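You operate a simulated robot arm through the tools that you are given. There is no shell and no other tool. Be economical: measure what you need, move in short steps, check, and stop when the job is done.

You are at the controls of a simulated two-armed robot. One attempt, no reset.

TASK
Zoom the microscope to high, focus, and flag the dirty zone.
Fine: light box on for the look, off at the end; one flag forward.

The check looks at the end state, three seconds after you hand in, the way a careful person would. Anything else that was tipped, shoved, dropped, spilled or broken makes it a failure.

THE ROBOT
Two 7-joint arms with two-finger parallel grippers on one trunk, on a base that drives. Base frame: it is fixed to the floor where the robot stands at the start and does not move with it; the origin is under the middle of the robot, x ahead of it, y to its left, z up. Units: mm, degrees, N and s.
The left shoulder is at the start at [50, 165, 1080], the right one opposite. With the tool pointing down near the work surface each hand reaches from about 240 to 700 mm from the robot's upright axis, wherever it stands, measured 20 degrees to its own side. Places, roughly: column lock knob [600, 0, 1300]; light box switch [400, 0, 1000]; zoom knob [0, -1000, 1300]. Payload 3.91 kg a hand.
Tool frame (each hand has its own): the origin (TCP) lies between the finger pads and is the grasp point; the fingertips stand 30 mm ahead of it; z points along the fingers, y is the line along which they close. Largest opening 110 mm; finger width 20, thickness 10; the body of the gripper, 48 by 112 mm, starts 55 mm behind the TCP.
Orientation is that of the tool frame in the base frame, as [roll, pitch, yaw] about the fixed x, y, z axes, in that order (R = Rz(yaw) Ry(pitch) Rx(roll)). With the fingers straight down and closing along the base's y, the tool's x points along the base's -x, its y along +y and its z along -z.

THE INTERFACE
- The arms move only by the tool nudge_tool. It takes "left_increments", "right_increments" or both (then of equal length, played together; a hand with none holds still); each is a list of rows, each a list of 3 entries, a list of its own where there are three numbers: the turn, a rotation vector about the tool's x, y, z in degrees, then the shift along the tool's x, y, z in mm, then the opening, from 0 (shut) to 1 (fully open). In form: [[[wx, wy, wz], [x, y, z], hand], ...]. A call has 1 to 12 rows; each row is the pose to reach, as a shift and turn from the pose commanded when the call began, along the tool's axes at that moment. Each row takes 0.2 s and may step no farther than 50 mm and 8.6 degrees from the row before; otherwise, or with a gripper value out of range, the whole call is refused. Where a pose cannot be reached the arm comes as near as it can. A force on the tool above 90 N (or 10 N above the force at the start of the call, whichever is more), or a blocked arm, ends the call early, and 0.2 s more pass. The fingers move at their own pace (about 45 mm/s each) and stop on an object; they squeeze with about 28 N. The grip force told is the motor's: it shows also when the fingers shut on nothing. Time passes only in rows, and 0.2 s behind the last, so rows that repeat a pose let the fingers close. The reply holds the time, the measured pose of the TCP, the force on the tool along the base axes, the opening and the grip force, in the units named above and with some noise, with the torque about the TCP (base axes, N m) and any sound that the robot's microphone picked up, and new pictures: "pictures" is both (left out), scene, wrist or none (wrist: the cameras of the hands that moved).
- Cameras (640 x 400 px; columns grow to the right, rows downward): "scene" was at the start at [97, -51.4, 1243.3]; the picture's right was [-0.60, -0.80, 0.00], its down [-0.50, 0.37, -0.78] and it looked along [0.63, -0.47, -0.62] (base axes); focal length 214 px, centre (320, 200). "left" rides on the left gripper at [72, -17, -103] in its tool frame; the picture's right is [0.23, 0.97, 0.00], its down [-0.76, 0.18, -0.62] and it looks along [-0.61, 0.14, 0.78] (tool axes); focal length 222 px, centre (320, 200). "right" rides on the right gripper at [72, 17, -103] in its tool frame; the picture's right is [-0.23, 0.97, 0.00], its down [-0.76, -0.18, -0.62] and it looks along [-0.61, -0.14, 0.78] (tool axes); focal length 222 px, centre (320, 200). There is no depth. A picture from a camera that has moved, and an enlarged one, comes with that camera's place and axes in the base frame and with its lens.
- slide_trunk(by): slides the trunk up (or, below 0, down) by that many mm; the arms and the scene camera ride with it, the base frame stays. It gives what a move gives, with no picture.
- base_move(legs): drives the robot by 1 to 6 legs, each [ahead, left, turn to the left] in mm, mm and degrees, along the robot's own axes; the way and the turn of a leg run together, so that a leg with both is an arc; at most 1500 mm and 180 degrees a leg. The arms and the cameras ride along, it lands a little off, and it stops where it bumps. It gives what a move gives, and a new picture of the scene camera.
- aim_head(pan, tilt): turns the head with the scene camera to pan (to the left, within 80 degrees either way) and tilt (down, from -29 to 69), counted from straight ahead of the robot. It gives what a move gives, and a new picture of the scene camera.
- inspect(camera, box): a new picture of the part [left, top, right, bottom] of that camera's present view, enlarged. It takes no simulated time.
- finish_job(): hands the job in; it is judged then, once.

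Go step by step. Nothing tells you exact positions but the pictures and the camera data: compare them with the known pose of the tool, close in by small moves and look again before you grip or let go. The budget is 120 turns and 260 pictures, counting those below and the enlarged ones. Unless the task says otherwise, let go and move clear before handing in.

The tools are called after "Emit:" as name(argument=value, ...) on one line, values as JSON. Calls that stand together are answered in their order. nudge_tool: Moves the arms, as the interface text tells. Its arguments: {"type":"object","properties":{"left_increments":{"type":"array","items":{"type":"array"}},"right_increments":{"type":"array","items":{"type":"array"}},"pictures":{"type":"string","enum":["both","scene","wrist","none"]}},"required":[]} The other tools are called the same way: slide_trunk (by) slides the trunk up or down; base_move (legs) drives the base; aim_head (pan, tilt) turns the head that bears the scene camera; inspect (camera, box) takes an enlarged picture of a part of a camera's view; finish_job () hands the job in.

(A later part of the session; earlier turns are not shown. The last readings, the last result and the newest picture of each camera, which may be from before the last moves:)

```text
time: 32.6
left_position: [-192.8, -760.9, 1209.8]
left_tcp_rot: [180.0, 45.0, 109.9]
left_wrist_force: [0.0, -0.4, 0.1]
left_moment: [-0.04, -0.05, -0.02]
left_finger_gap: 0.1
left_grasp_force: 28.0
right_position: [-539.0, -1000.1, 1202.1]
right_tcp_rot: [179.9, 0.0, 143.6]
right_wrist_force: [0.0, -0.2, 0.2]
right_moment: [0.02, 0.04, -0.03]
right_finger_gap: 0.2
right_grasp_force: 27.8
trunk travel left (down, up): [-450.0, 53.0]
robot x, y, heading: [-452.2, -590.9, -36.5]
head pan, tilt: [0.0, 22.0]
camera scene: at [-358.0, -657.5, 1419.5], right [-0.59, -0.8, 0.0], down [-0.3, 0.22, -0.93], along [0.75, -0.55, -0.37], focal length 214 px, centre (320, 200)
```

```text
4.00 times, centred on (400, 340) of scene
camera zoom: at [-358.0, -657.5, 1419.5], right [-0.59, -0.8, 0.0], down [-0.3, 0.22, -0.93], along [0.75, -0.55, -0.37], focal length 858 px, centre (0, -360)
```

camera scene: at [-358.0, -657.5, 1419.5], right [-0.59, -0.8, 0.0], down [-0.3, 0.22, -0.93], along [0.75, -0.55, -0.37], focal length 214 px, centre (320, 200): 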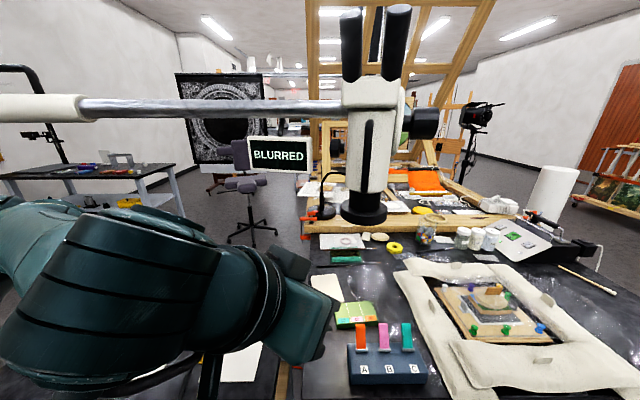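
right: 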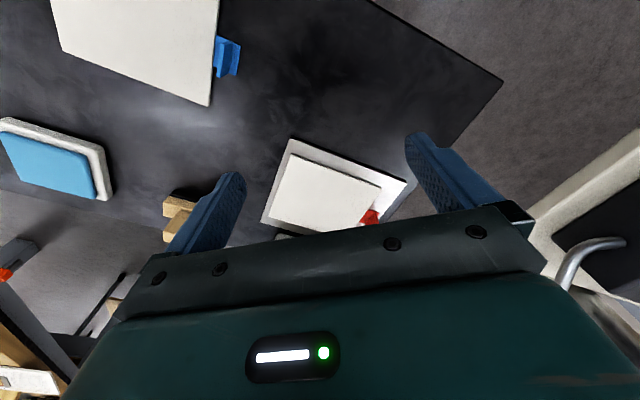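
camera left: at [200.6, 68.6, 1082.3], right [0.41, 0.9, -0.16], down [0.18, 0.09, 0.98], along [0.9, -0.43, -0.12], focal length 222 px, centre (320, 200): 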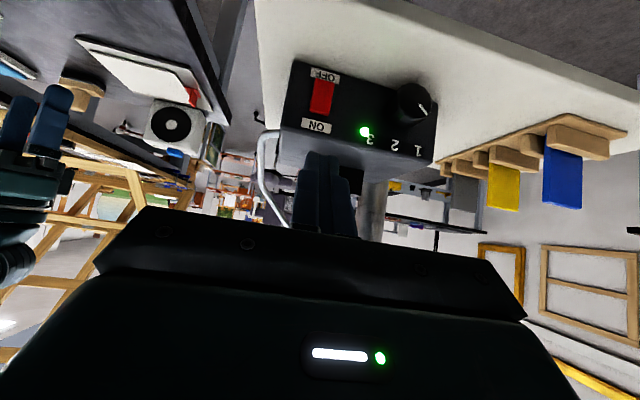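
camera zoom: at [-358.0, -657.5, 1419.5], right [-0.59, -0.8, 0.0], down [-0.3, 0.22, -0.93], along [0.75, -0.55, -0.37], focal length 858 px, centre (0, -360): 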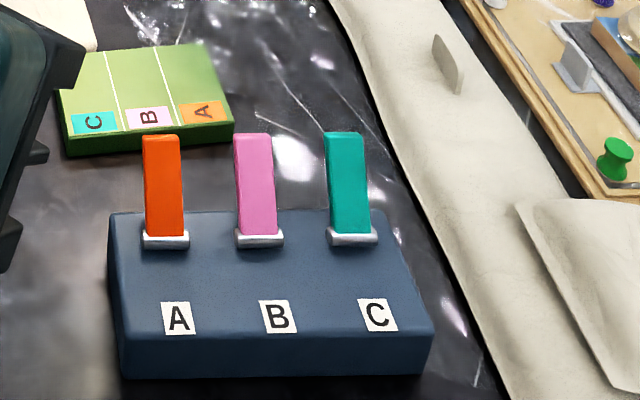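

Flags A, B and C stand back, and the coloured zone card (C-B-A) lies under the scope. I'll swing the left hand round to point forward, fingers closing vertically, short of the zoom knob.

Emit:
nudge_tool(left_increments=[[[-5.4, -0.6, 6.2], [-20, 4, 2], 0.6], [[-10.7, -1.2, 12.4], [-40, 8, 4], 0.6], [[-16.1, -1.8, 18.6], [-60, 12, 6], 0.6], [[-21.4, -2.4, 24.8], [-80, 16, 7], 0.6], [[-26.8, -3.0, 31.0], [-100, 20, 9], 0.6], [[-32.1, -3.6, 37.2], [-119, 25, 11], 0.6], [[-37.5, -4.2, 43.4], [-139, 29, 13], 0.6], [[-42.8, -4.8, 49.6], [-159, 33, 14], 0.6], [[-48.2, -5.4, 55.8], [-178, 37, 16], 0.6], [[-53.5, -6.0, 62.0], [-198, 41, 18], 0.6], [[-58.9, -6.6, 68.2], [-218, 45, 20], 0.6]])

```text
time: 35.0
left_position: [-92.5, -904.1, 1349.3]
left_tcp_rot: [89.9, -0.1, 56.6]
left_wrist_force: [-0.2, 0.8, -0.8]
left_moment: [-0.03, -0.04, 0.0]
left_finger_gap: 66.2
left_grasp_force: 0.2
right_position: [-539.7, -999.9, 1200.9]
right_tcp_rot: [179.9, 0.1, 143.4]
right_wrist_force: [-0.2, 0.3, 0.2]
right_moment: [-0.01, 0.03, 0.0]
right_finger_gap: 0.0
right_grasp_force: 28.0
trunk travel left (down, up): [-450.0, 53.0]
robot x, y, heading: [-457.2, -581.7, -36.7]
head pan, tilt: [0.0, 22.0]
camera scene: at [-358.0, -657.9, 1419.4], right [-0.59, -0.8, 0.0], down [-0.3, 0.22, -0.93], along [0.75, -0.55, -0.37], focal length 214 px, centre (320, 200)
camera left: at [-139.7, -785.8, 1333.1], right [0.12, 0.19, 0.97], down [-0.94, -0.29, 0.17], along [0.32, -0.94, 0.14], focal length 222 px, centre (320, 200)
```

scene: 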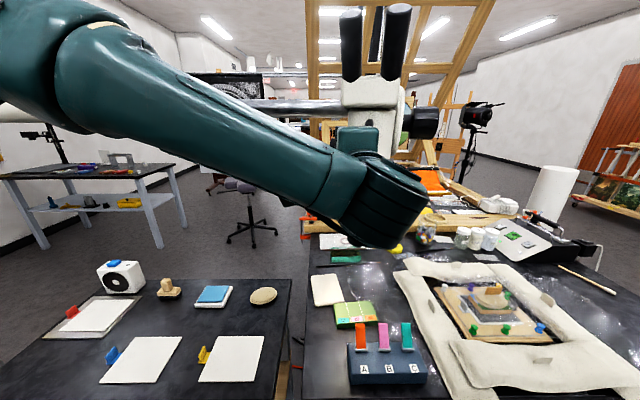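
left: 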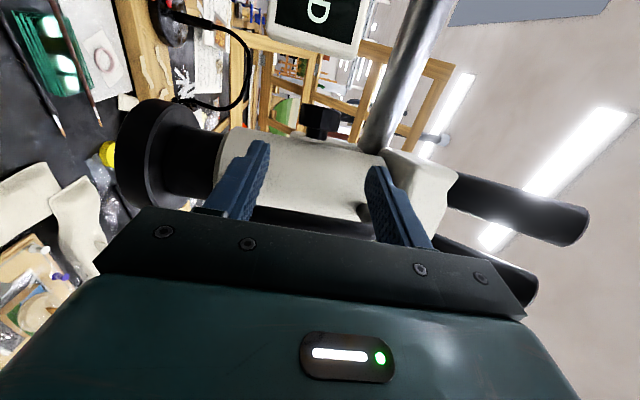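

The hand is aligned with the knob. I'll advance partway and check.

Emit:
nudge_tool(left_increments=[[[0, 0, 0], [3, 1, 20], 0.6], [[0, 0, 0], [5, 2, 40], 0.6], [[0, 0, 0], [5, 2, 58], 0.6]], pictures="wrist")

Emit:
inspect(camera="left", box=[200, 40, 440, 190])

```text
time: 35.8
left_position: [-42.8, -933.5, 1351.4]
left_tcp_rot: [90.0, 0.0, 56.5]
left_wrist_force: [-0.5, 0.6, 0.0]
left_moment: [0.03, -0.04, -0.01]
left_finger_gap: 65.8
left_grasp_force: 0.0
right_position: [-539.1, -998.9, 1200.2]
right_tcp_rot: [179.9, 0.0, 143.5]
right_wrist_force: [0.9, 0.2, 0.3]
right_moment: [0.0, 0.01, 0.03]
right_finger_gap: 0.0
right_grasp_force: 28.0
trunk travel left (down, up): [-450.0, 53.0]
robot x, y, heading: [-453.3, -582.8, -36.8]
head pan, tilt: [0.0, 22.0]
camera left: at [-89.6, -815.8, 1335.4], right [0.12, 0.19, 0.97], down [-0.94, -0.29, 0.18], along [0.32, -0.94, 0.14], focal length 222 px, centre (320, 200)
```

left: 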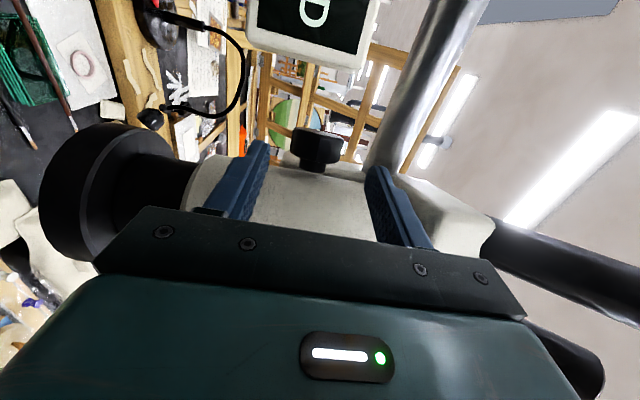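

```text
2.67 times, centred on (320, 115) of left
camera zoom: at [-89.6, -815.8, 1335.4], right [0.12, 0.19, 0.97], down [-0.94, -0.29, 0.18], along [0.32, -0.94, 0.14], focal length 592 px, centre (320, 427)
```

zoom: 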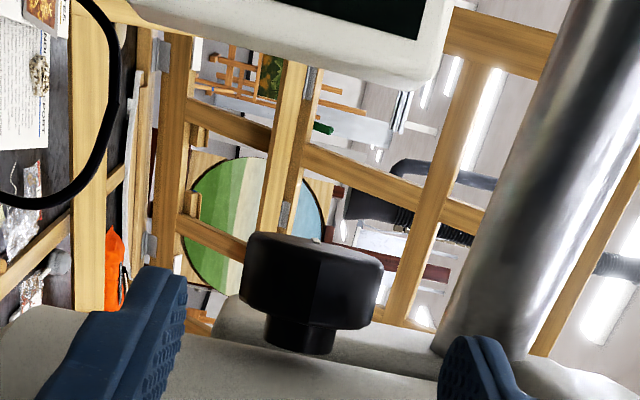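

The fingers are in the knob's plane, with the knob centre about 60 mm ahead of the TCP. Advancing 30 mm, then looking.

Emit:
nudge_tool(left_increments=[[[0, 0, 0], [0, 0, 15], 0.6], [[0, 0, 0], [1, 0, 30], 0.6], [[0, 0, 0], [1, 0, 42], 0.6]], pictures="wrist")

Emit:
inspect(camera="left", box=[200, 70, 440, 220])

Emit:
inspect(camera="scene", box=[220, 60, 460, 210])

```text
time: 36.6
left_position: [-34.8, -944.7, 1353.7]
left_tcp_rot: [90.2, -0.7, 54.2]
left_wrist_force: [-37.0, 45.7, 7.6]
left_moment: [0.51, 1.1, -3.36]
left_finger_gap: 66.1
left_grasp_force: 0.0
right_position: [-543.9, -988.6, 1205.7]
right_tcp_rot: [-179.8, 0.6, 143.6]
right_wrist_force: [0.9, 1.2, 0.4]
right_moment: [-0.02, 0.01, 0.02]
right_finger_gap: 0.2
right_grasp_force: 28.3
trunk travel left (down, up): [-450.0, 53.0]
robot x, y, heading: [-452.5, -583.5, -36.6]
head pan, tilt: [0.0, 22.0]
stopped in row 3 (left hand): the force on the tool passed its limit (the readings are from after the stop); the commanded pose is now the measured one
camera left: at [-76.1, -824.5, 1337.3], right [0.13, 0.17, 0.98], down [-0.95, -0.25, 0.17], along [0.28, -0.95, 0.13], focal length 222 px, centre (320, 200)
```

left: 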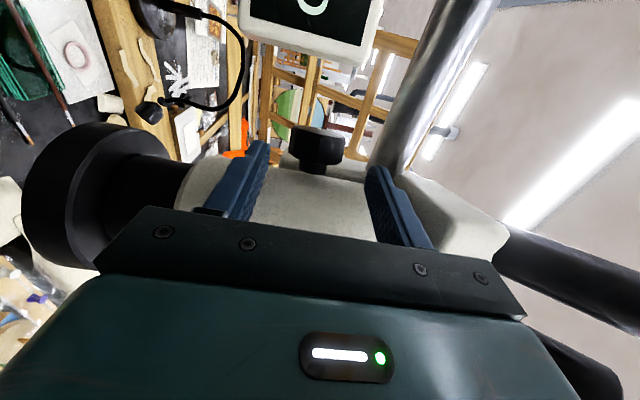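

```text
2.67 times, centred on (320, 145) of left
camera zoom: at [-76.1, -824.5, 1337.3], right [0.13, 0.17, 0.98], down [-0.95, -0.25, 0.17], along [0.28, -0.95, 0.13], focal length 592 px, centre (320, 347)
```

zoom: 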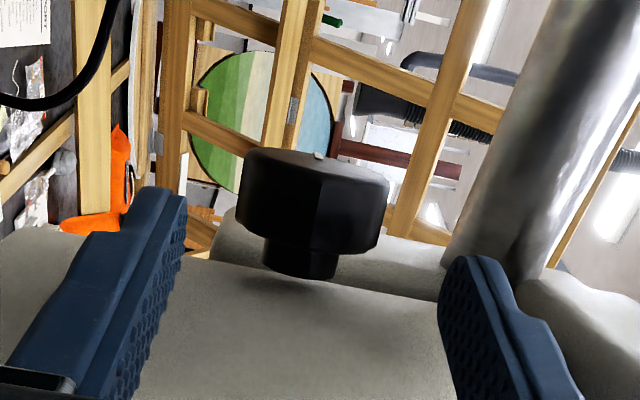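

```text
2.67 times, centred on (340, 135) of scene
camera zoom: at [-364.9, -645.0, 1421.0], right [-0.59, -0.8, 0.0], down [-0.3, 0.21, -0.93], along [0.75, -0.55, -0.37], focal length 572 px, centre (267, 373)
```

zoom: 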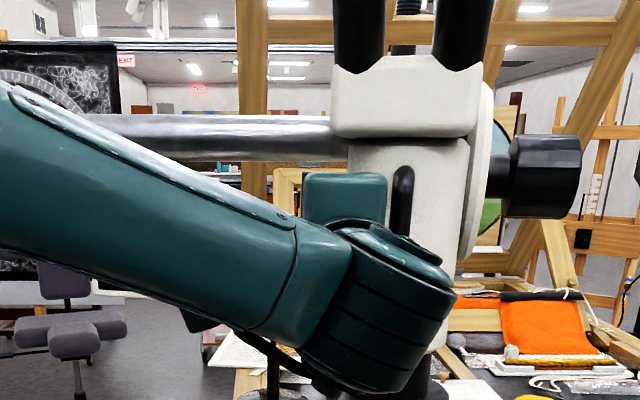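

The hand hit the scope's grab handle sideways, so I must not press there. I'm backing off, then coming in with the hand yawed so its body stays clear to the left.

Emit:
nudge_tool(left_increments=[[[0, 0, 0], [0, 0, -20], 0.6], [[0, 0, 0], [0, 0, -40], 0.6], [[0, 0, 0], [0, 0, -65], 0.6], [[0, 0, 0], [0, 0, -65], 0.6]], pictures="scene")

Emit:
inspect(camera="scene", box=[220, 60, 460, 210])

```text
time: 37.6
left_position: [-77.9, -917.4, 1346.1]
left_tcp_rot: [90.7, -0.9, 54.9]
left_wrist_force: [-0.2, -0.8, 0.2]
left_moment: [0.02, -0.02, 0.04]
left_finger_gap: 65.9
left_grasp_force: 0.0
right_position: [-541.2, -999.1, 1200.5]
right_tcp_rot: [179.8, 0.0, 143.5]
right_wrist_force: [0.6, 0.0, 0.3]
right_moment: [-0.01, 0.0, 0.01]
right_finger_gap: 0.0
right_grasp_force: 27.8
trunk travel left (down, up): [-450.0, 53.0]
robot x, y, heading: [-457.6, -586.8, -36.5]
head pan, tilt: [0.0, 22.0]
camera scene: at [-358.9, -656.4, 1419.5], right [-0.59, -0.8, 0.0], down [-0.3, 0.22, -0.93], along [0.75, -0.55, -0.37], focal length 214 px, centre (320, 200)
```

scene: 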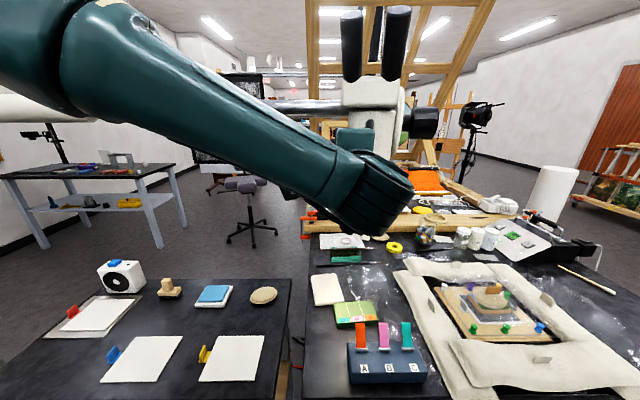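

```text
2.67 times, centred on (340, 135) of scene
camera zoom: at [-358.9, -656.4, 1419.5], right [-0.59, -0.8, 0.0], down [-0.3, 0.22, -0.93], along [0.75, -0.55, -0.37], focal length 572 px, centre (267, 373)
```

zoom: 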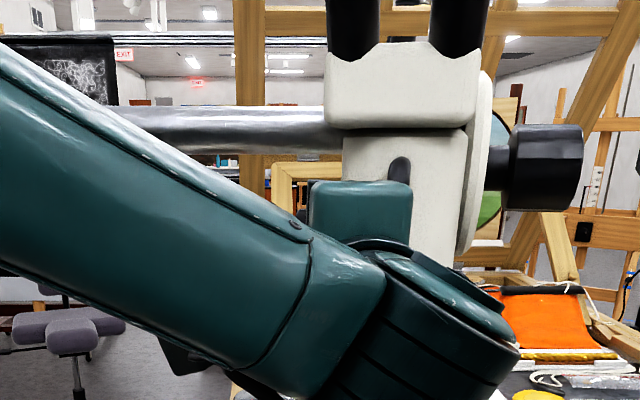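

The scope looks undisturbed. Now I'll yaw the hand and shift it left.

Emit:
nudge_tool(left_increments=[[[0, -8, 0], [18, 1, 0], 0.6], [[0, -16, 0], [35, 2, 5], 0.6], [[0, -24, 0], [48, 3, 15], 0.6], [[0, -32, 0], [53, 4, 28], 0.6]])

Emit:
inspect(camera="left", box=[200, 40, 440, 190])

```text
time: 38.6
left_position: [-22.3, -890.5, 1350.7]
left_tcp_rot: [91.3, -0.3, 22.8]
left_wrist_force: [0.2, 0.4, -0.3]
left_moment: [-0.02, 0.01, -0.01]
left_finger_gap: 65.8
left_grasp_force: 0.1
right_position: [-540.1, -996.8, 1201.5]
right_tcp_rot: [180.0, 0.1, 143.5]
right_wrist_force: [-0.2, -0.7, 0.2]
right_moment: [0.02, 0.0, 0.02]
right_finger_gap: 0.2
right_grasp_force: 28.0
trunk travel left (down, up): [-450.0, 53.0]
robot x, y, heading: [-457.5, -581.9, -36.5]
head pan, tilt: [0.0, 22.0]
camera scene: at [-358.0, -656.3, 1419.4], right [-0.59, -0.8, 0.0], down [-0.3, 0.22, -0.93], along [0.75, -0.55, -0.38], focal length 214 px, centre (320, 200)
camera left: at [3.1, -765.8, 1336.2], right [0.21, 0.07, 0.97], down [-0.94, 0.28, 0.19], along [-0.26, -0.96, 0.12], focal length 222 px, centre (320, 200)
```

scene: 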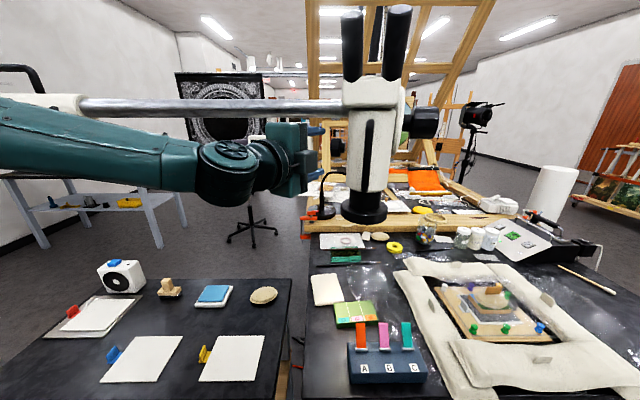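
left: 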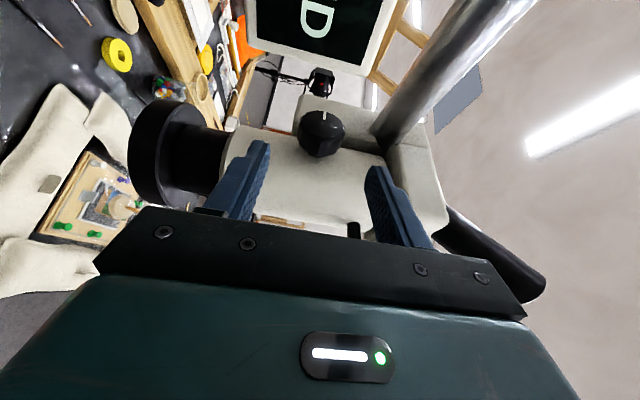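

```text
2.67 times, centred on (320, 115) of left
camera zoom: at [3.1, -765.8, 1336.2], right [0.21, 0.07, 0.97], down [-0.94, 0.28, 0.19], along [-0.26, -0.96, 0.12], focal length 592 px, centre (320, 427)
```

zoom: 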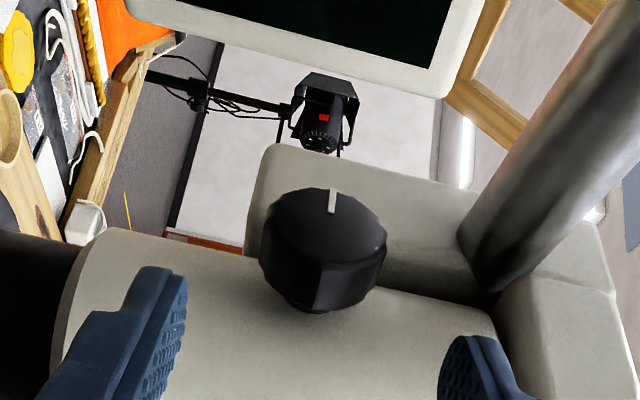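

The hand is clear of the handle now, and the knob's pointer line points away from me. Advancing onto the knob in two parts.

Emit:
nudge_tool(left_increments=[[[0, 0, 0], [-1, -1, 20], 0.6], [[0, 0, 0], [-2, -1, 40], 0.6], [[0, 0, 0], [-2, -1, 60], 0.6], [[0, 0, 0], [-2, -1, 76], 0.6]])

Emit:
inspect(camera="left", box=[200, 80, 440, 230])

Emit:
inspect(camera="scene", box=[220, 60, 460, 210])

```text
time: 39.6
left_position: [3.8, -961.9, 1346.8]
left_tcp_rot: [91.1, -0.3, 23.0]
left_wrist_force: [0.0, 0.3, -1.2]
left_moment: [-0.02, 0.01, 0.0]
left_finger_gap: 65.8
left_grasp_force: 0.2
right_position: [-539.5, -998.3, 1201.9]
right_tcp_rot: [180.0, 0.0, 143.5]
right_wrist_force: [0.2, 1.0, -0.2]
right_moment: [0.02, 0.0, -0.02]
right_finger_gap: 0.2
right_grasp_force: 28.1
trunk travel left (down, up): [-450.0, 53.0]
robot x, y, heading: [-457.3, -586.3, -36.4]
head pan, tilt: [0.0, 22.0]
camera scene: at [-358.8, -656.9, 1419.4], right [-0.59, -0.8, 0.0], down [-0.3, 0.22, -0.93], along [0.75, -0.55, -0.37], focal length 214 px, centre (320, 200)
camera left: at [29.6, -837.2, 1333.1], right [0.21, 0.07, 0.97], down [-0.94, 0.27, 0.19], along [-0.25, -0.96, 0.12], focal length 222 px, centre (320, 200)
```

scene: 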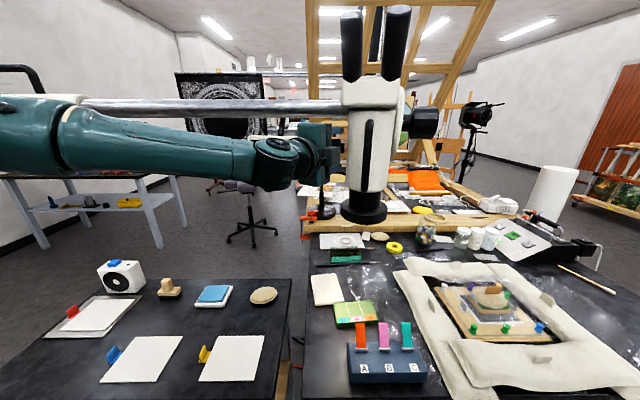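
left: 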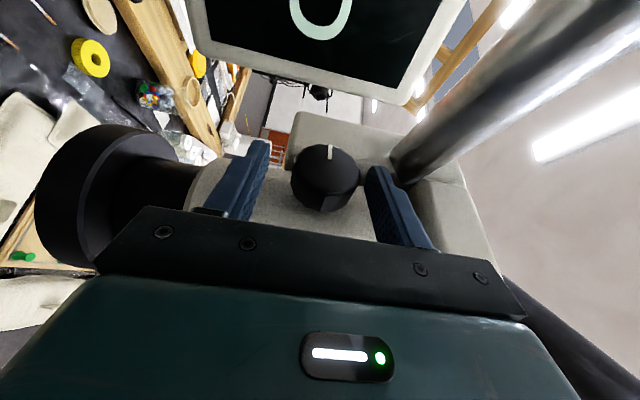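

```text
2.67 times, centred on (320, 155) of left
camera zoom: at [29.6, -837.2, 1333.1], right [0.21, 0.07, 0.97], down [-0.94, 0.27, 0.19], along [-0.25, -0.96, 0.12], focal length 592 px, centre (320, 320)
```

zoom: 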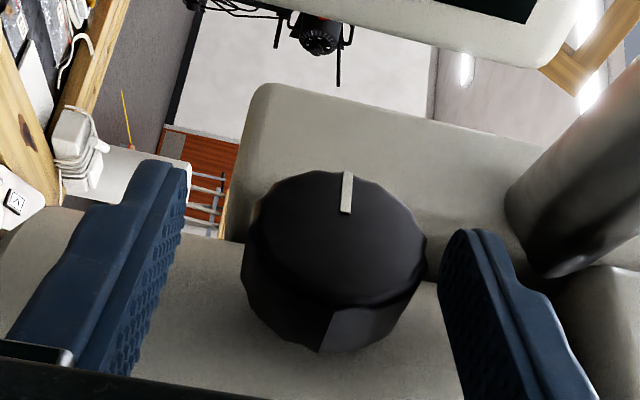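

```text
2.67 times, centred on (340, 135) of scene
camera zoom: at [-358.8, -656.9, 1419.4], right [-0.59, -0.8, 0.0], down [-0.3, 0.22, -0.93], along [0.75, -0.55, -0.37], focal length 572 px, centre (267, 373)
```

zoom: 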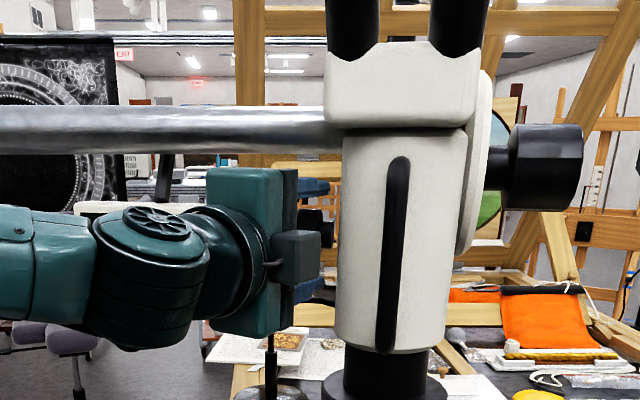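

The knob is centred between the fingers. I'll close gently and read the gap.

Emit:
nudge_tool(left_increments=[[[0, 0, 0], [1, 2, 5], 0.6], [[0, 0, 0], [1, 2, 5], 0.36], [[0, 0, 0], [1, 2, 5], 0.3], [[0, 0, 0], [1, 2, 5], 0.3], [[0, 0, 0], [1, 2, 5], 0.3]], pictures="wrist")

```text
time: 40.8
left_position: [6.0, -964.7, 1350.1]
left_tcp_rot: [91.0, -0.3, 22.9]
left_wrist_force: [0.9, -1.7, 3.8]
left_moment: [-0.05, 0.05, -0.24]
left_finger_gap: 39.2
left_grasp_force: 45.0
right_position: [-540.4, -997.6, 1201.8]
right_tcp_rot: [179.8, 0.0, 143.5]
right_wrist_force: [-0.4, 0.3, -0.5]
right_moment: [0.02, 0.0, 0.01]
right_finger_gap: 0.0
right_grasp_force: 27.7
trunk travel left (down, up): [-450.0, 53.0]
robot x, y, heading: [-456.5, -583.5, -36.7]
head pan, tilt: [0.0, 22.0]
camera left: at [32.0, -840.6, 1335.7], right [0.21, 0.07, 0.97], down [-0.94, 0.27, 0.19], along [-0.25, -0.96, 0.12], focal length 222 px, centre (320, 200)
```

left: 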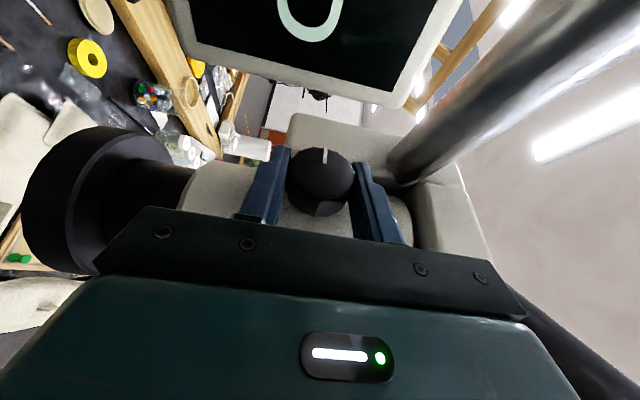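

The knob is firmly held at a 39 mm gap. I'll turn it clockwise as seen from its face by lowering the hand around its axis, 40° in steps.

Emit:
nudge_tool(left_increments=[[[-6.65, 0, 4.44], [0, -0.75, 0], 0.3], [[-13.3, 0, 8.88], [0.1, -1.5, 0.2], 0.3], [[-19.9, 0, 13.3], [0.3, -2.2, 0.4], 0.3], [[-26.6, 0, 17.8], [0.5, -2.9, 0.7], 0.3], [[-33.2, 0, 22.2], [0.7, -3.5, 1], 0.3]])

```text
time: 42.0
left_position: [7.3, -963.6, 1349.9]
left_tcp_rot: [88.3, 0.7, 22.4]
left_wrist_force: [-14.6, 5.4, -20.0]
left_moment: [0.01, 0.2, -0.64]
left_finger_gap: 39.2
left_grasp_force: 44.6
left hand out of reach, approached as far as the arm can: row 1, 2, 3, 4, 5
right_position: [-541.0, -999.2, 1201.4]
right_tcp_rot: [179.9, 0.1, 143.5]
right_wrist_force: [0.2, -0.2, -0.1]
right_moment: [0.0, -0.01, 0.0]
right_finger_gap: 0.0
right_grasp_force: 27.4
trunk travel left (down, up): [-450.0, 53.0]
robot x, y, heading: [-456.9, -584.4, -36.4]
head pan, tilt: [0.0, 22.0]
camera scene: at [-360.1, -657.0, 1419.4], right [-0.59, -0.8, 0.0], down [-0.3, 0.22, -0.93], along [0.75, -0.55, -0.37], focal length 214 px, centre (320, 200)
camera left: at [34.3, -840.3, 1328.9], right [0.21, 0.12, 0.97], down [-0.94, 0.29, 0.17], along [-0.26, -0.95, 0.17], focal length 222 px, centre (320, 200)
```

scene: 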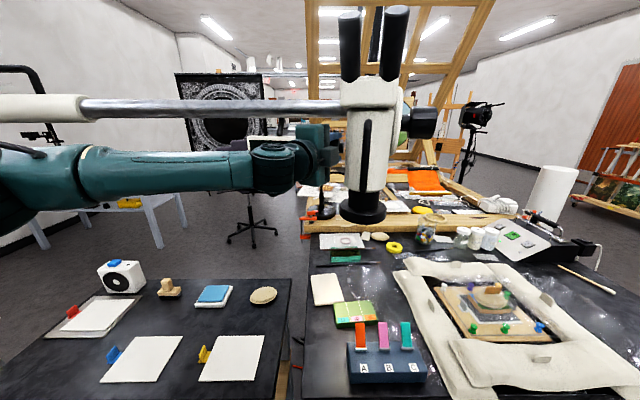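
left: 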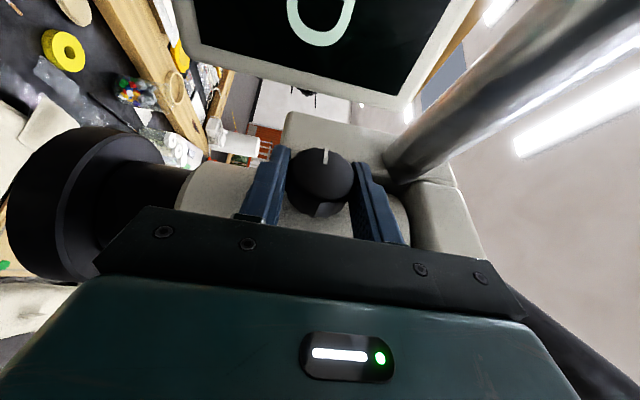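

The arm runs out of wrist range here: it turned only 3°. I'll release, back off, and lower the trunk so the forearm reaches upward to the knob.

Emit:
nudge_tool(left_increments=[[[0, 0, 0], [0, 0, 0], 0.6], [[0, 0, 0], [0, 0, 0], 0.6], [[0, 0, 0], [0, 0, -20], 0.6], [[0, 0, 0], [0, 0, -45], 0.6], [[0, 0, 0], [0, 0, -80], 0.6]], pictures="none")

Emit:
slide_trunk(by=-170)

Emit:
nudge_tool(left_increments=[[[-6.65, 0, 4.44], [0, 30, 0], 0.6], [[-13.3, 0, 8.88], [0, 60, 0], 0.6], [[-19.9, 0, 13.3], [0, 90, 0], 0.6], [[-19.9, 0, 13.3], [0, 110, 0], 0.6]])

```text
time: 43.2
left_position: [-18.0, -884.9, 1353.0]
left_tcp_rot: [87.9, 0.8, 22.8]
left_wrist_force: [0.6, 0.0, 0.4]
left_moment: [0.01, 0.04, 0.0]
left_finger_gap: 65.9
left_grasp_force: 0.1
right_position: [-542.3, -997.7, 1202.1]
right_tcp_rot: [180.0, 0.1, 143.5]
right_wrist_force: [-0.5, 0.6, 0.0]
right_moment: [-0.02, -0.02, -0.01]
right_finger_gap: 0.0
right_grasp_force: 28.3
trunk travel left (down, up): [-450.0, 53.0]
robot x, y, heading: [-454.8, -582.6, -36.6]
head pan, tilt: [0.0, 22.0]
```

```text
time: 45.1
left_position: [-18.5, -886.0, 1182.3]
left_tcp_rot: [88.0, 0.6, 22.7]
left_wrist_force: [-0.7, -0.7, 0.5]
left_moment: [0.03, 0.0, 0.02]
left_finger_gap: 66.1
left_grasp_force: 0.0
right_position: [-540.1, -997.9, 1032.0]
right_tcp_rot: [-180.0, 0.0, 143.5]
right_wrist_force: [0.6, -0.3, -0.4]
right_moment: [-0.01, 0.0, -0.02]
right_finger_gap: 0.2
right_grasp_force: 28.0
trunk travel left (down, up): [-280.0, 223.0]
robot x, y, heading: [-459.2, -584.3, -36.6]
head pan, tilt: [0.0, 22.0]
```

```text
time: 46.1
left_position: [28.8, -837.2, 1267.1]
left_tcp_rot: [80.2, -6.9, 24.7]
left_wrist_force: [0.3, 0.3, 0.3]
left_moment: [0.0, 0.01, -0.03]
left_finger_gap: 65.9
left_grasp_force: 0.1
left hand out of reach, approached as far as the arm can: row 1, 2, 3, 4
right_position: [-540.0, -998.2, 1031.8]
right_tcp_rot: [180.0, 0.0, 143.5]
right_wrist_force: [-0.2, 0.5, 0.1]
right_moment: [-0.01, 0.02, 0.01]
right_finger_gap: 0.1
right_grasp_force: 27.9
trunk travel left (down, up): [-280.0, 223.0]
robot x, y, heading: [-458.7, -584.6, -36.4]
head pan, tilt: [0.0, 22.0]
camera scene: at [-358.6, -655.7, 1249.5], right [-0.59, -0.8, 0.0], down [-0.3, 0.22, -0.93], along [0.75, -0.55, -0.37], focal length 214 px, centre (320, 200)
camera left: at [57.1, -715.0, 1242.9], right [0.03, 0.19, 0.98], down [-0.96, 0.27, -0.02], along [-0.27, -0.94, 0.2], focal length 222 px, centre (320, 200)
```

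scene: 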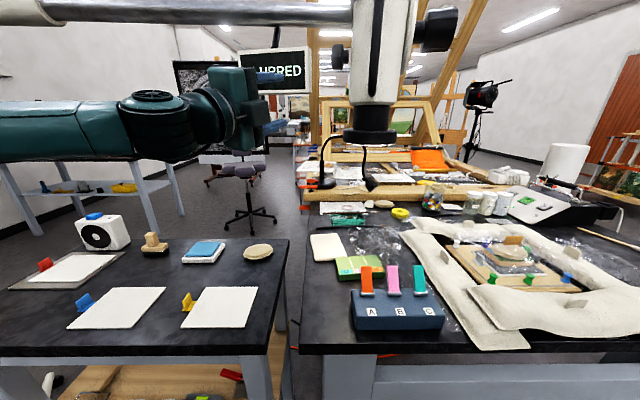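
left: 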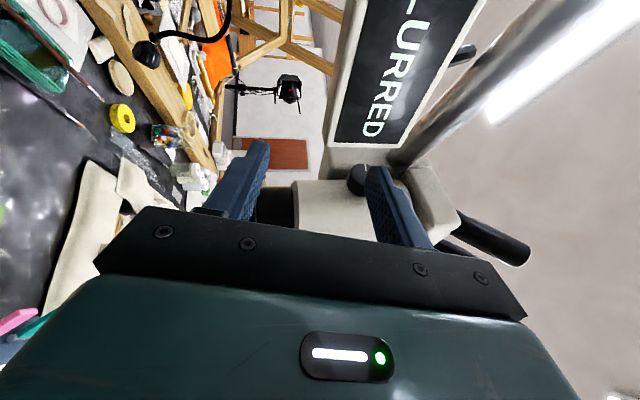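

The forearm roll is at its limit in that sense, but tilting the hand above horizontal should work. I'll use a ratchet: start about 28° above, turn down to level, release and repeat. First, return to a standoff and restore the trunk height.

Emit:
nudge_tool(left_increments=[[[6.65, 0, -4.44], [-14, -9, 4], 0.6], [[13.3, 0, -8.88], [-28, -18, 7], 0.6], [[19.9, 0, -13.3], [-42, -27, 11], 0.6], [[26.6, 0, -17.8], [-56, -37, 15], 0.6], [[33.2, 0, -22.2], [-69, -46, 18], 0.6]], pictures="none")

Emit:
slide_trunk(by=170)

Emit:
nudge_tool(left_increments=[[[0, 0, 0], [0, 0, 0], 0.6]])

Emit:
inspect(camera="left", box=[200, 40, 440, 190])

```text
time: 47.3
left_position: [-47.6, -870.7, 1192.6]
left_tcp_rot: [113.3, 14.9, 27.5]
left_wrist_force: [0.9, -0.1, -0.1]
left_moment: [0.01, 0.02, -0.02]
left_finger_gap: 66.0
left_grasp_force: 0.1
left hand out of reach, approached as far as the arm can: row 5
right_position: [-539.8, -998.2, 1031.9]
right_tcp_rot: [179.9, 0.1, 143.4]
right_wrist_force: [-0.9, 0.2, 0.6]
right_moment: [0.0, 0.0, -0.01]
right_finger_gap: 0.0
right_grasp_force: 27.9
trunk travel left (down, up): [-280.0, 223.0]
robot x, y, heading: [-451.8, -587.7, -36.5]
head pan, tilt: [0.0, 22.0]
```

```text
time: 49.2
left_position: [-47.0, -870.4, 1362.9]
left_tcp_rot: [113.3, 15.0, 27.4]
left_wrist_force: [0.8, -0.9, 0.0]
left_moment: [0.02, 0.03, -0.03]
left_finger_gap: 66.2
left_grasp_force: 0.0
right_position: [-539.9, -998.1, 1201.1]
right_tcp_rot: [179.9, 0.0, 143.5]
right_wrist_force: [0.5, -0.5, 0.0]
right_moment: [0.0, -0.02, 0.03]
right_finger_gap: 0.0
right_grasp_force: 28.1
trunk travel left (down, up): [-450.0, 53.0]
robot x, y, heading: [-459.4, -581.6, -36.6]
head pan, tilt: [0.0, 22.0]
```

```text
time: 49.6
left_position: [-47.5, -870.2, 1362.9]
left_tcp_rot: [113.3, 14.8, 27.4]
left_wrist_force: [0.4, 0.9, 0.4]
left_moment: [0.0, 0.0, -0.04]
left_finger_gap: 66.1
left_grasp_force: 0.0
right_position: [-539.6, -999.2, 1200.8]
right_tcp_rot: [180.0, -0.1, 143.5]
right_wrist_force: [0.8, -0.7, 0.6]
right_moment: [0.01, 0.02, 0.01]
right_finger_gap: 0.2
right_grasp_force: 28.3
trunk travel left (down, up): [-450.0, 53.0]
robot x, y, heading: [-453.9, -585.1, -36.4]
head pan, tilt: [0.0, 22.0]
camera scene: at [-358.9, -656.6, 1419.4], right [-0.59, -0.8, 0.0], down [-0.3, 0.22, -0.93], along [0.75, -0.55, -0.37], focal length 214 px, centre (320, 200)
camera left: at [-27.0, -745.1, 1369.1], right [0.58, -0.14, 0.81], down [-0.79, 0.16, 0.59], along [-0.21, -0.98, -0.02], focal length 222 px, centre (320, 200)
```

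scene: 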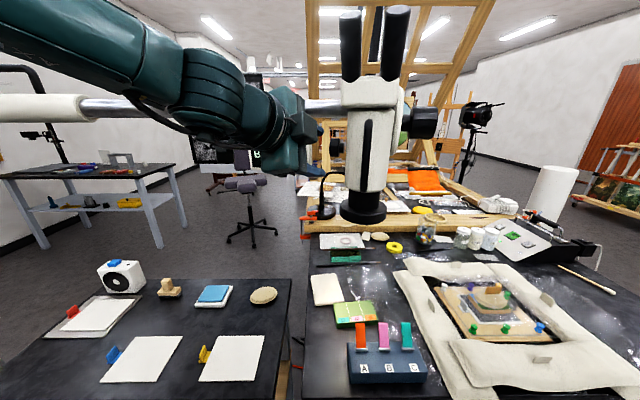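
left: 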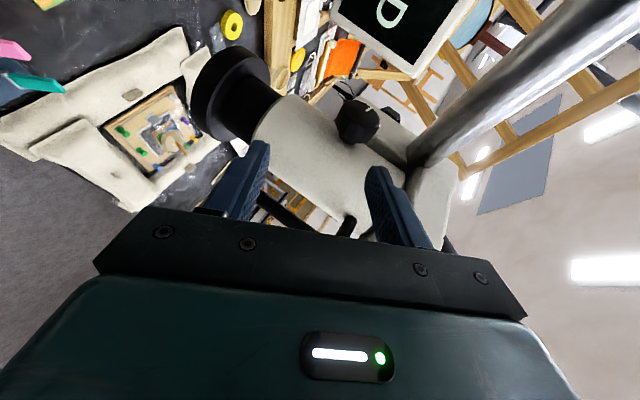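

```text
2.67 times, centred on (320, 115) of left
camera zoom: at [-27.0, -745.1, 1369.1], right [0.58, -0.14, 0.81], down [-0.79, 0.16, 0.59], along [-0.21, -0.98, -0.02], focal length 592 px, centre (320, 427)
```

zoom: 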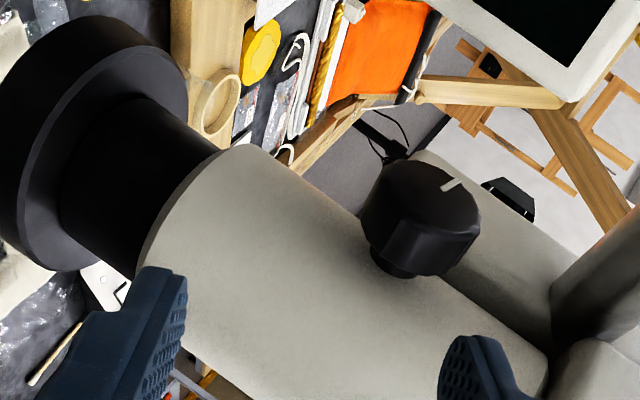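

The hand is now 27° above horizontal. I'll align it with the knob and move in.

Emit:
nudge_tool(left_increments=[[[0, 0, 0], [4, 18, 5], 0.6], [[0, 0, 0], [7, 35, 10], 0.6], [[0, 0, 0], [7, 35, 35], 0.6], [[0, 0, 0], [7, 35, 60], 0.6]])

Emit:
inspect(camera="left", box=[200, 80, 440, 230])

Emit:
inspect(camera="scene", box=[220, 60, 460, 210])

```text
time: 50.6
left_position: [-29.2, -901.2, 1360.0]
left_tcp_rot: [113.0, 14.9, 27.4]
left_wrist_force: [0.1, 0.2, -0.5]
left_moment: [0.0, 0.0, -0.01]
left_finger_gap: 66.0
left_grasp_force: 0.1
left hand out of reach, approached as far as the arm can: row 1, 2, 3, 4
right_position: [-538.6, -998.7, 1201.8]
right_tcp_rot: [179.9, 0.0, 143.5]
right_wrist_force: [-0.7, 0.3, 0.0]
right_moment: [-0.04, -0.01, 0.0]
right_finger_gap: 0.2
right_grasp_force: 27.6
trunk travel left (down, up): [-450.0, 53.0]
robot x, y, heading: [-458.5, -586.5, -36.5]
head pan, tilt: [0.0, 22.0]
camera scene: at [-358.5, -656.6, 1419.4], right [-0.59, -0.8, 0.0], down [-0.3, 0.22, -0.93], along [0.75, -0.55, -0.38], focal length 214 px, centre (320, 200)
camera left: at [-9.3, -774.5, 1364.7], right [0.57, -0.13, 0.81], down [-0.79, 0.16, 0.59], along [-0.2, -0.98, -0.01], focal length 222 px, centre (320, 200)
```

scene: 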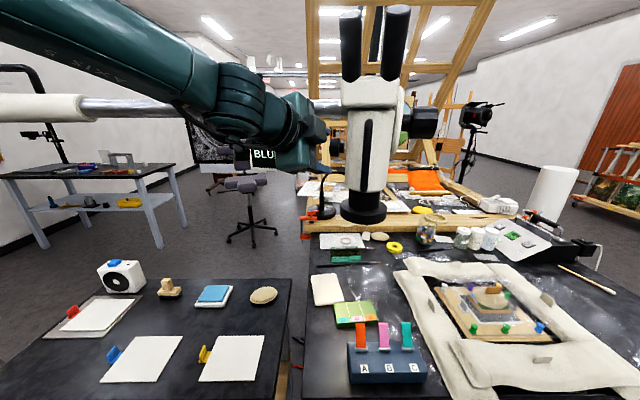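
left: 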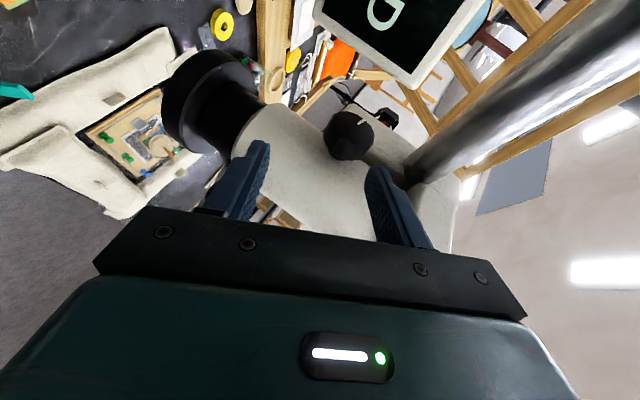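

```text
2.67 times, centred on (320, 155) of left
camera zoom: at [-9.3, -774.5, 1364.7], right [0.57, -0.13, 0.81], down [-0.79, 0.16, 0.59], along [-0.2, -0.98, -0.01], focal length 592 px, centre (320, 320)
```

zoom: 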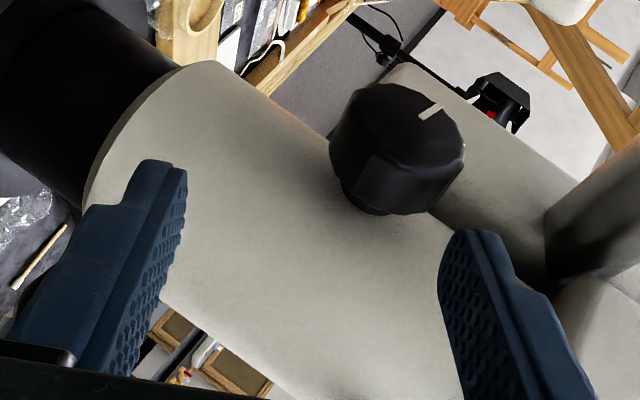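

```text
2.67 times, centred on (340, 135) of scene
camera zoom: at [-358.5, -656.6, 1419.4], right [-0.59, -0.8, 0.0], down [-0.3, 0.22, -0.93], along [0.75, -0.55, -0.38], focal length 572 px, centre (267, 373)
```

zoom: 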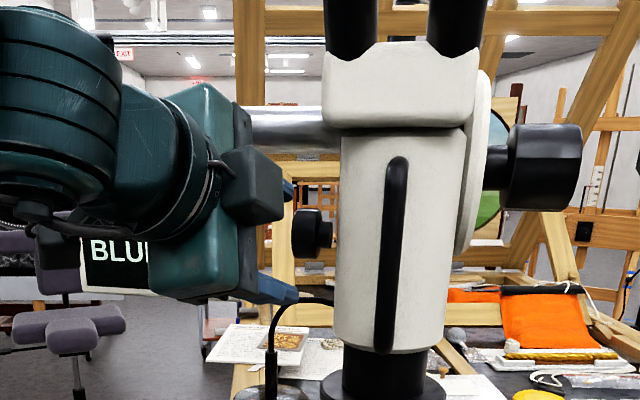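

The arm is folded too tightly because I'm too close. I'll back the base off so the forearm lines up behind the hand.

Emit:
base_move(legs=[[-160, 60, 0]])

Emit:
nudge_tool(left_increments=[[[-6.65, 0, 4.44], [0, 0, 25], 0.6], [[-13.3, 0, 8.88], [0, 0, 50], 0.6], [[-19.9, 0, 13.3], [0, 0, 75], 0.6], [[-22.4, 0, 15], [0, 0, 90], 0.6]])

```text
time: 52.1
left_position: [-121.3, -756.0, 1359.4]
left_tcp_rot: [113.0, 14.9, 27.3]
left_wrist_force: [0.1, 0.4, 0.1]
left_moment: [0.0, 0.01, 0.02]
left_finger_gap: 66.0
left_grasp_force: 0.1
right_position: [-632.2, -854.1, 1202.5]
right_tcp_rot: [179.9, 0.2, 143.6]
right_wrist_force: [-0.2, 1.2, 0.0]
right_moment: [0.0, 0.0, 0.02]
right_finger_gap: 0.1
right_grasp_force: 28.3
trunk travel left (down, up): [-450.0, 53.0]
robot x, y, heading: [-551.3, -442.3, -36.4]
head pan, tilt: [0.0, 22.0]
camera scene: at [-450.6, -513.0, 1419.5], right [-0.6, -0.8, 0.0], down [-0.3, 0.22, -0.93], along [0.75, -0.55, -0.37], focal length 214 px, centre (320, 200)
```

scene: 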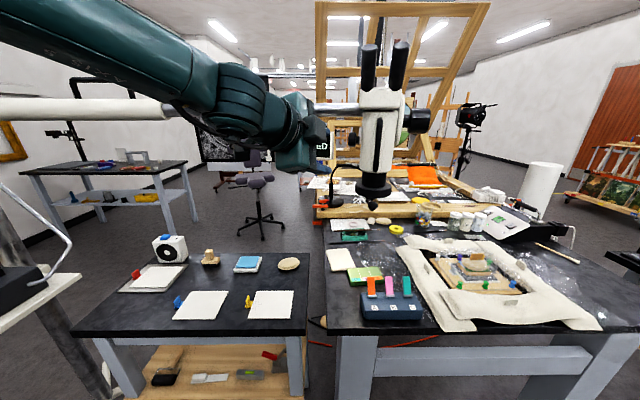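

```text
time: 53.1
left_position: [-89.3, -834.6, 1326.4]
left_tcp_rot: [89.9, 0.4, 24.5]
left_wrist_force: [0.0, -1.0, -0.9]
left_moment: [-0.02, -0.03, -0.03]
left_finger_gap: 65.8
left_grasp_force: 0.1
right_position: [-630.2, -855.2, 1201.5]
right_tcp_rot: [179.9, -0.1, 143.5]
right_wrist_force: [0.8, 0.6, 0.2]
right_moment: [0.01, 0.04, -0.05]
right_finger_gap: 0.0
right_grasp_force: 28.4
trunk travel left (down, up): [-450.0, 53.0]
robot x, y, heading: [-547.9, -436.7, -36.7]
head pan, tilt: [0.0, 22.0]
camera scene: at [-448.3, -513.7, 1419.3], right [-0.6, -0.8, 0.0], down [-0.3, 0.22, -0.93], along [0.74, -0.55, -0.38], focal length 214 px, centre (320, 200)
camera left: at [-66.7, -710.7, 1309.5], right [0.21, 0.1, 0.97], down [-0.95, 0.25, 0.18], along [-0.23, -0.96, 0.15], focal length 222 px, centre (320, 200)
```

scene: 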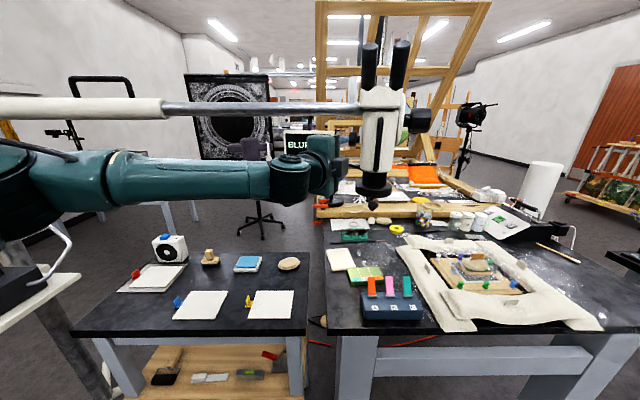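
left: 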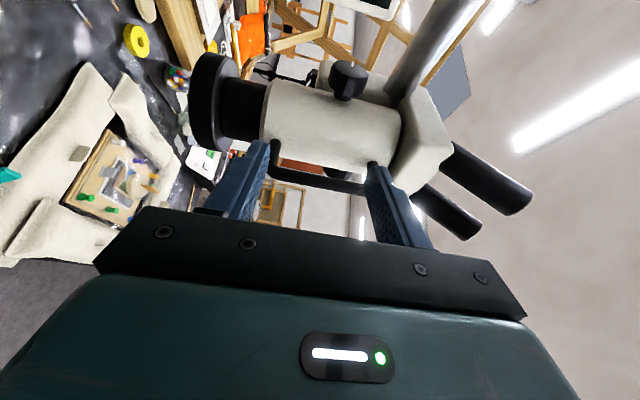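

No reach complaint this time. I'll test in free space whether the hand can now swing below level.

Emit:
nudge_tool(left_increments=[[[-6.65, 0, 4.44], [10, 0, 10], 0.6], [[-13.3, 0, 8.88], [20, 0, 20], 0.6], [[-19.9, 0, 13.3], [30, 0, 20], 0.6], [[-26.6, 0, 17.8], [30, 0, 20], 0.6], [[-33.2, 0, 22.2], [30, 0, 20], 0.6]])

```text
time: 54.3
left_position: [-90.7, -834.1, 1327.0]
left_tcp_rot: [90.0, 0.4, 24.4]
left_wrist_force: [-0.5, 0.0, 1.0]
left_moment: [0.02, 0.0, -0.01]
left_finger_gap: 65.8
left_grasp_force: 0.1
left hand out of reach, approached as far as the arm can: row 1, 2, 3, 4, 5
right_position: [-630.9, -856.2, 1201.1]
right_tcp_rot: [179.9, -0.1, 143.5]
right_wrist_force: [0.9, 0.4, 0.2]
right_moment: [0.0, -0.04, 0.04]
right_finger_gap: 0.0
right_grasp_force: 27.5
trunk travel left (down, up): [-450.0, 53.0]
robot x, y, heading: [-542.4, -440.5, -36.4]
head pan, tilt: [0.0, 22.0]
camera scene: at [-450.1, -513.7, 1419.5], right [-0.6, -0.8, 0.0], down [-0.3, 0.22, -0.93], along [0.74, -0.55, -0.37], focal length 214 px, centre (320, 200)
camera left: at [-69.1, -711.0, 1310.0], right [0.21, 0.1, 0.97], down [-0.95, 0.25, 0.18], along [-0.23, -0.96, 0.14], focal length 222 px, centre (320, 200)
```

scene: 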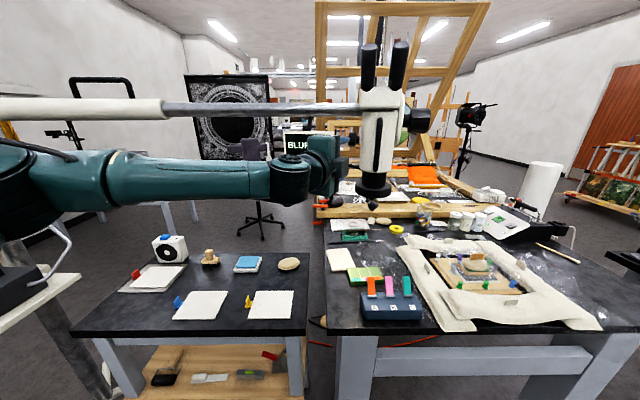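
left: 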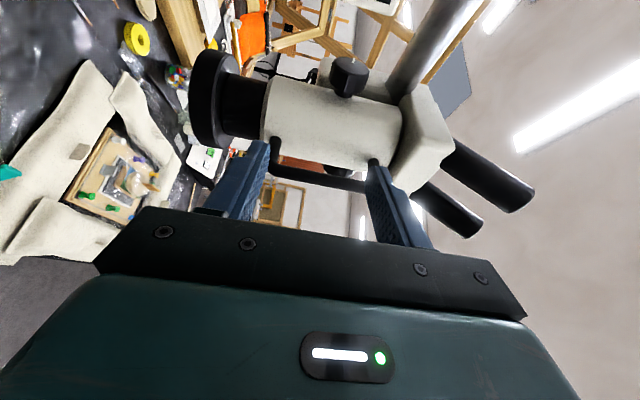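

A roll joint is at its stop in this orientation, so I'll roll the hand 180° (fingers swapped), which moves away from the stop. I'm doing it here in free space.

Emit:
nudge_tool(left_increments=[[[0, 0, -8], [0, 0, -5], 0.6], [[0, 0, -16], [0, 0, -10], 0.6], [[0, 0, -24], [0, 0, -15], 0.6], [[0, 0, -32], [0, 0, -20], 0.6], [[0, 0, -40], [0, 0, -20], 0.6], [[0, 0, -48], [0, 0, -20], 0.6], [[0, 0, -56], [0, 0, -20], 0.6], [[0, 0, -64], [0, 0, -20], 0.6], [[0, 0, -72], [0, 0, -20], 0.6], [[0, 0, -80], [0, 0, -20], 0.6], [[0, 0, -88], [0, 0, -20], 0.6], [[0, 0, -92], [0, 0, -20], 0.6]], pictures="none")

Emit:
nudge_tool(left_increments=[[[0, 0, -8], [0, 0, 0], 0.6], [[0, 0, -16], [0, 0, 0], 0.6], [[0, 0, -24], [0, 0, 0], 0.6], [[0, 0, -32], [0, 0, 0], 0.6], [[0, 0, -40], [0, 0, 0], 0.6], [[0, 0, -48], [0, 0, 0], 0.6], [[0, 0, -56], [0, 0, 0], 0.6], [[0, 0, -64], [0, 0, 0], 0.6], [[0, 0, -72], [0, 0, 0], 0.6], [[0, 0, -80], [0, 0, 0], 0.6], [[0, 0, -88], [0, 0, 0], 0.6]])

```text
time: 56.9
left_position: [-98.4, -816.7, 1326.6]
left_tcp_rot: [-89.7, 87.6, -155.2]
left_wrist_force: [-0.8, -0.1, -0.9]
left_moment: [-0.01, -0.01, -0.03]
left_finger_gap: 65.9
left_grasp_force: 0.0
right_position: [-631.4, -855.7, 1202.2]
right_tcp_rot: [180.0, 0.0, 143.5]
right_wrist_force: [-0.7, 0.6, -0.6]
right_moment: [-0.02, -0.02, -0.01]
right_finger_gap: 0.1
right_grasp_force: 28.1
trunk travel left (down, up): [-450.0, 53.0]
robot x, y, heading: [-547.4, -439.5, -36.5]
head pan, tilt: [0.0, 22.0]
```

```text
time: 59.3
left_position: [-97.9, -817.1, 1326.8]
left_tcp_rot: [-90.0, -0.5, -155.6]
left_wrist_force: [0.0, 0.3, -0.1]
left_moment: [0.0, 0.01, 0.03]
left_finger_gap: 66.0
left_grasp_force: 0.0
right_position: [-632.3, -855.8, 1201.8]
right_tcp_rot: [179.9, 0.0, 143.5]
right_wrist_force: [0.6, -0.8, 0.6]
right_moment: [-0.02, 0.02, -0.01]
right_finger_gap: 0.0
right_grasp_force: 27.5
trunk travel left (down, up): [-450.0, 53.0]
robot x, y, heading: [-546.4, -439.5, -36.5]
head pan, tilt: [0.0, 22.0]
camera scene: at [-450.1, -513.7, 1419.5], right [-0.6, -0.8, 0.0], down [-0.3, 0.22, -0.93], along [0.74, -0.55, -0.37], focal length 214 px, centre (320, 200)
camera left: at [-208.2, -753.0, 1343.9], right [-0.21, -0.1, -0.97], down [0.44, 0.88, -0.18], along [0.87, -0.46, -0.15], focal length 222 px, centre (320, 200)
```

scene: 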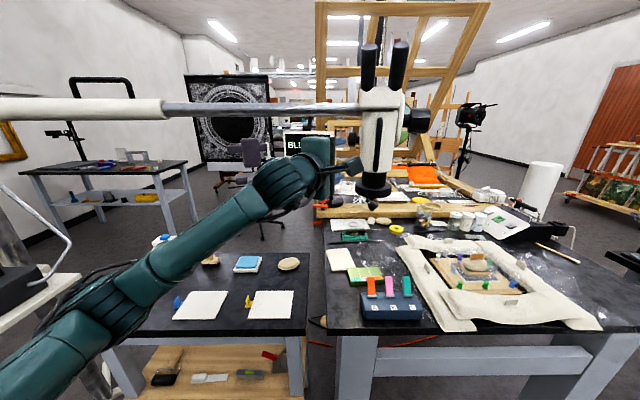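
left: 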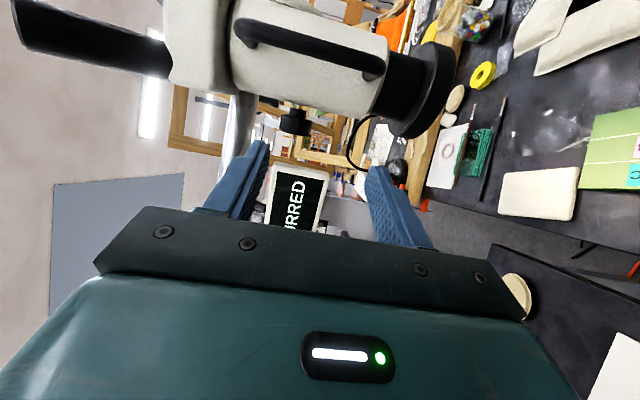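

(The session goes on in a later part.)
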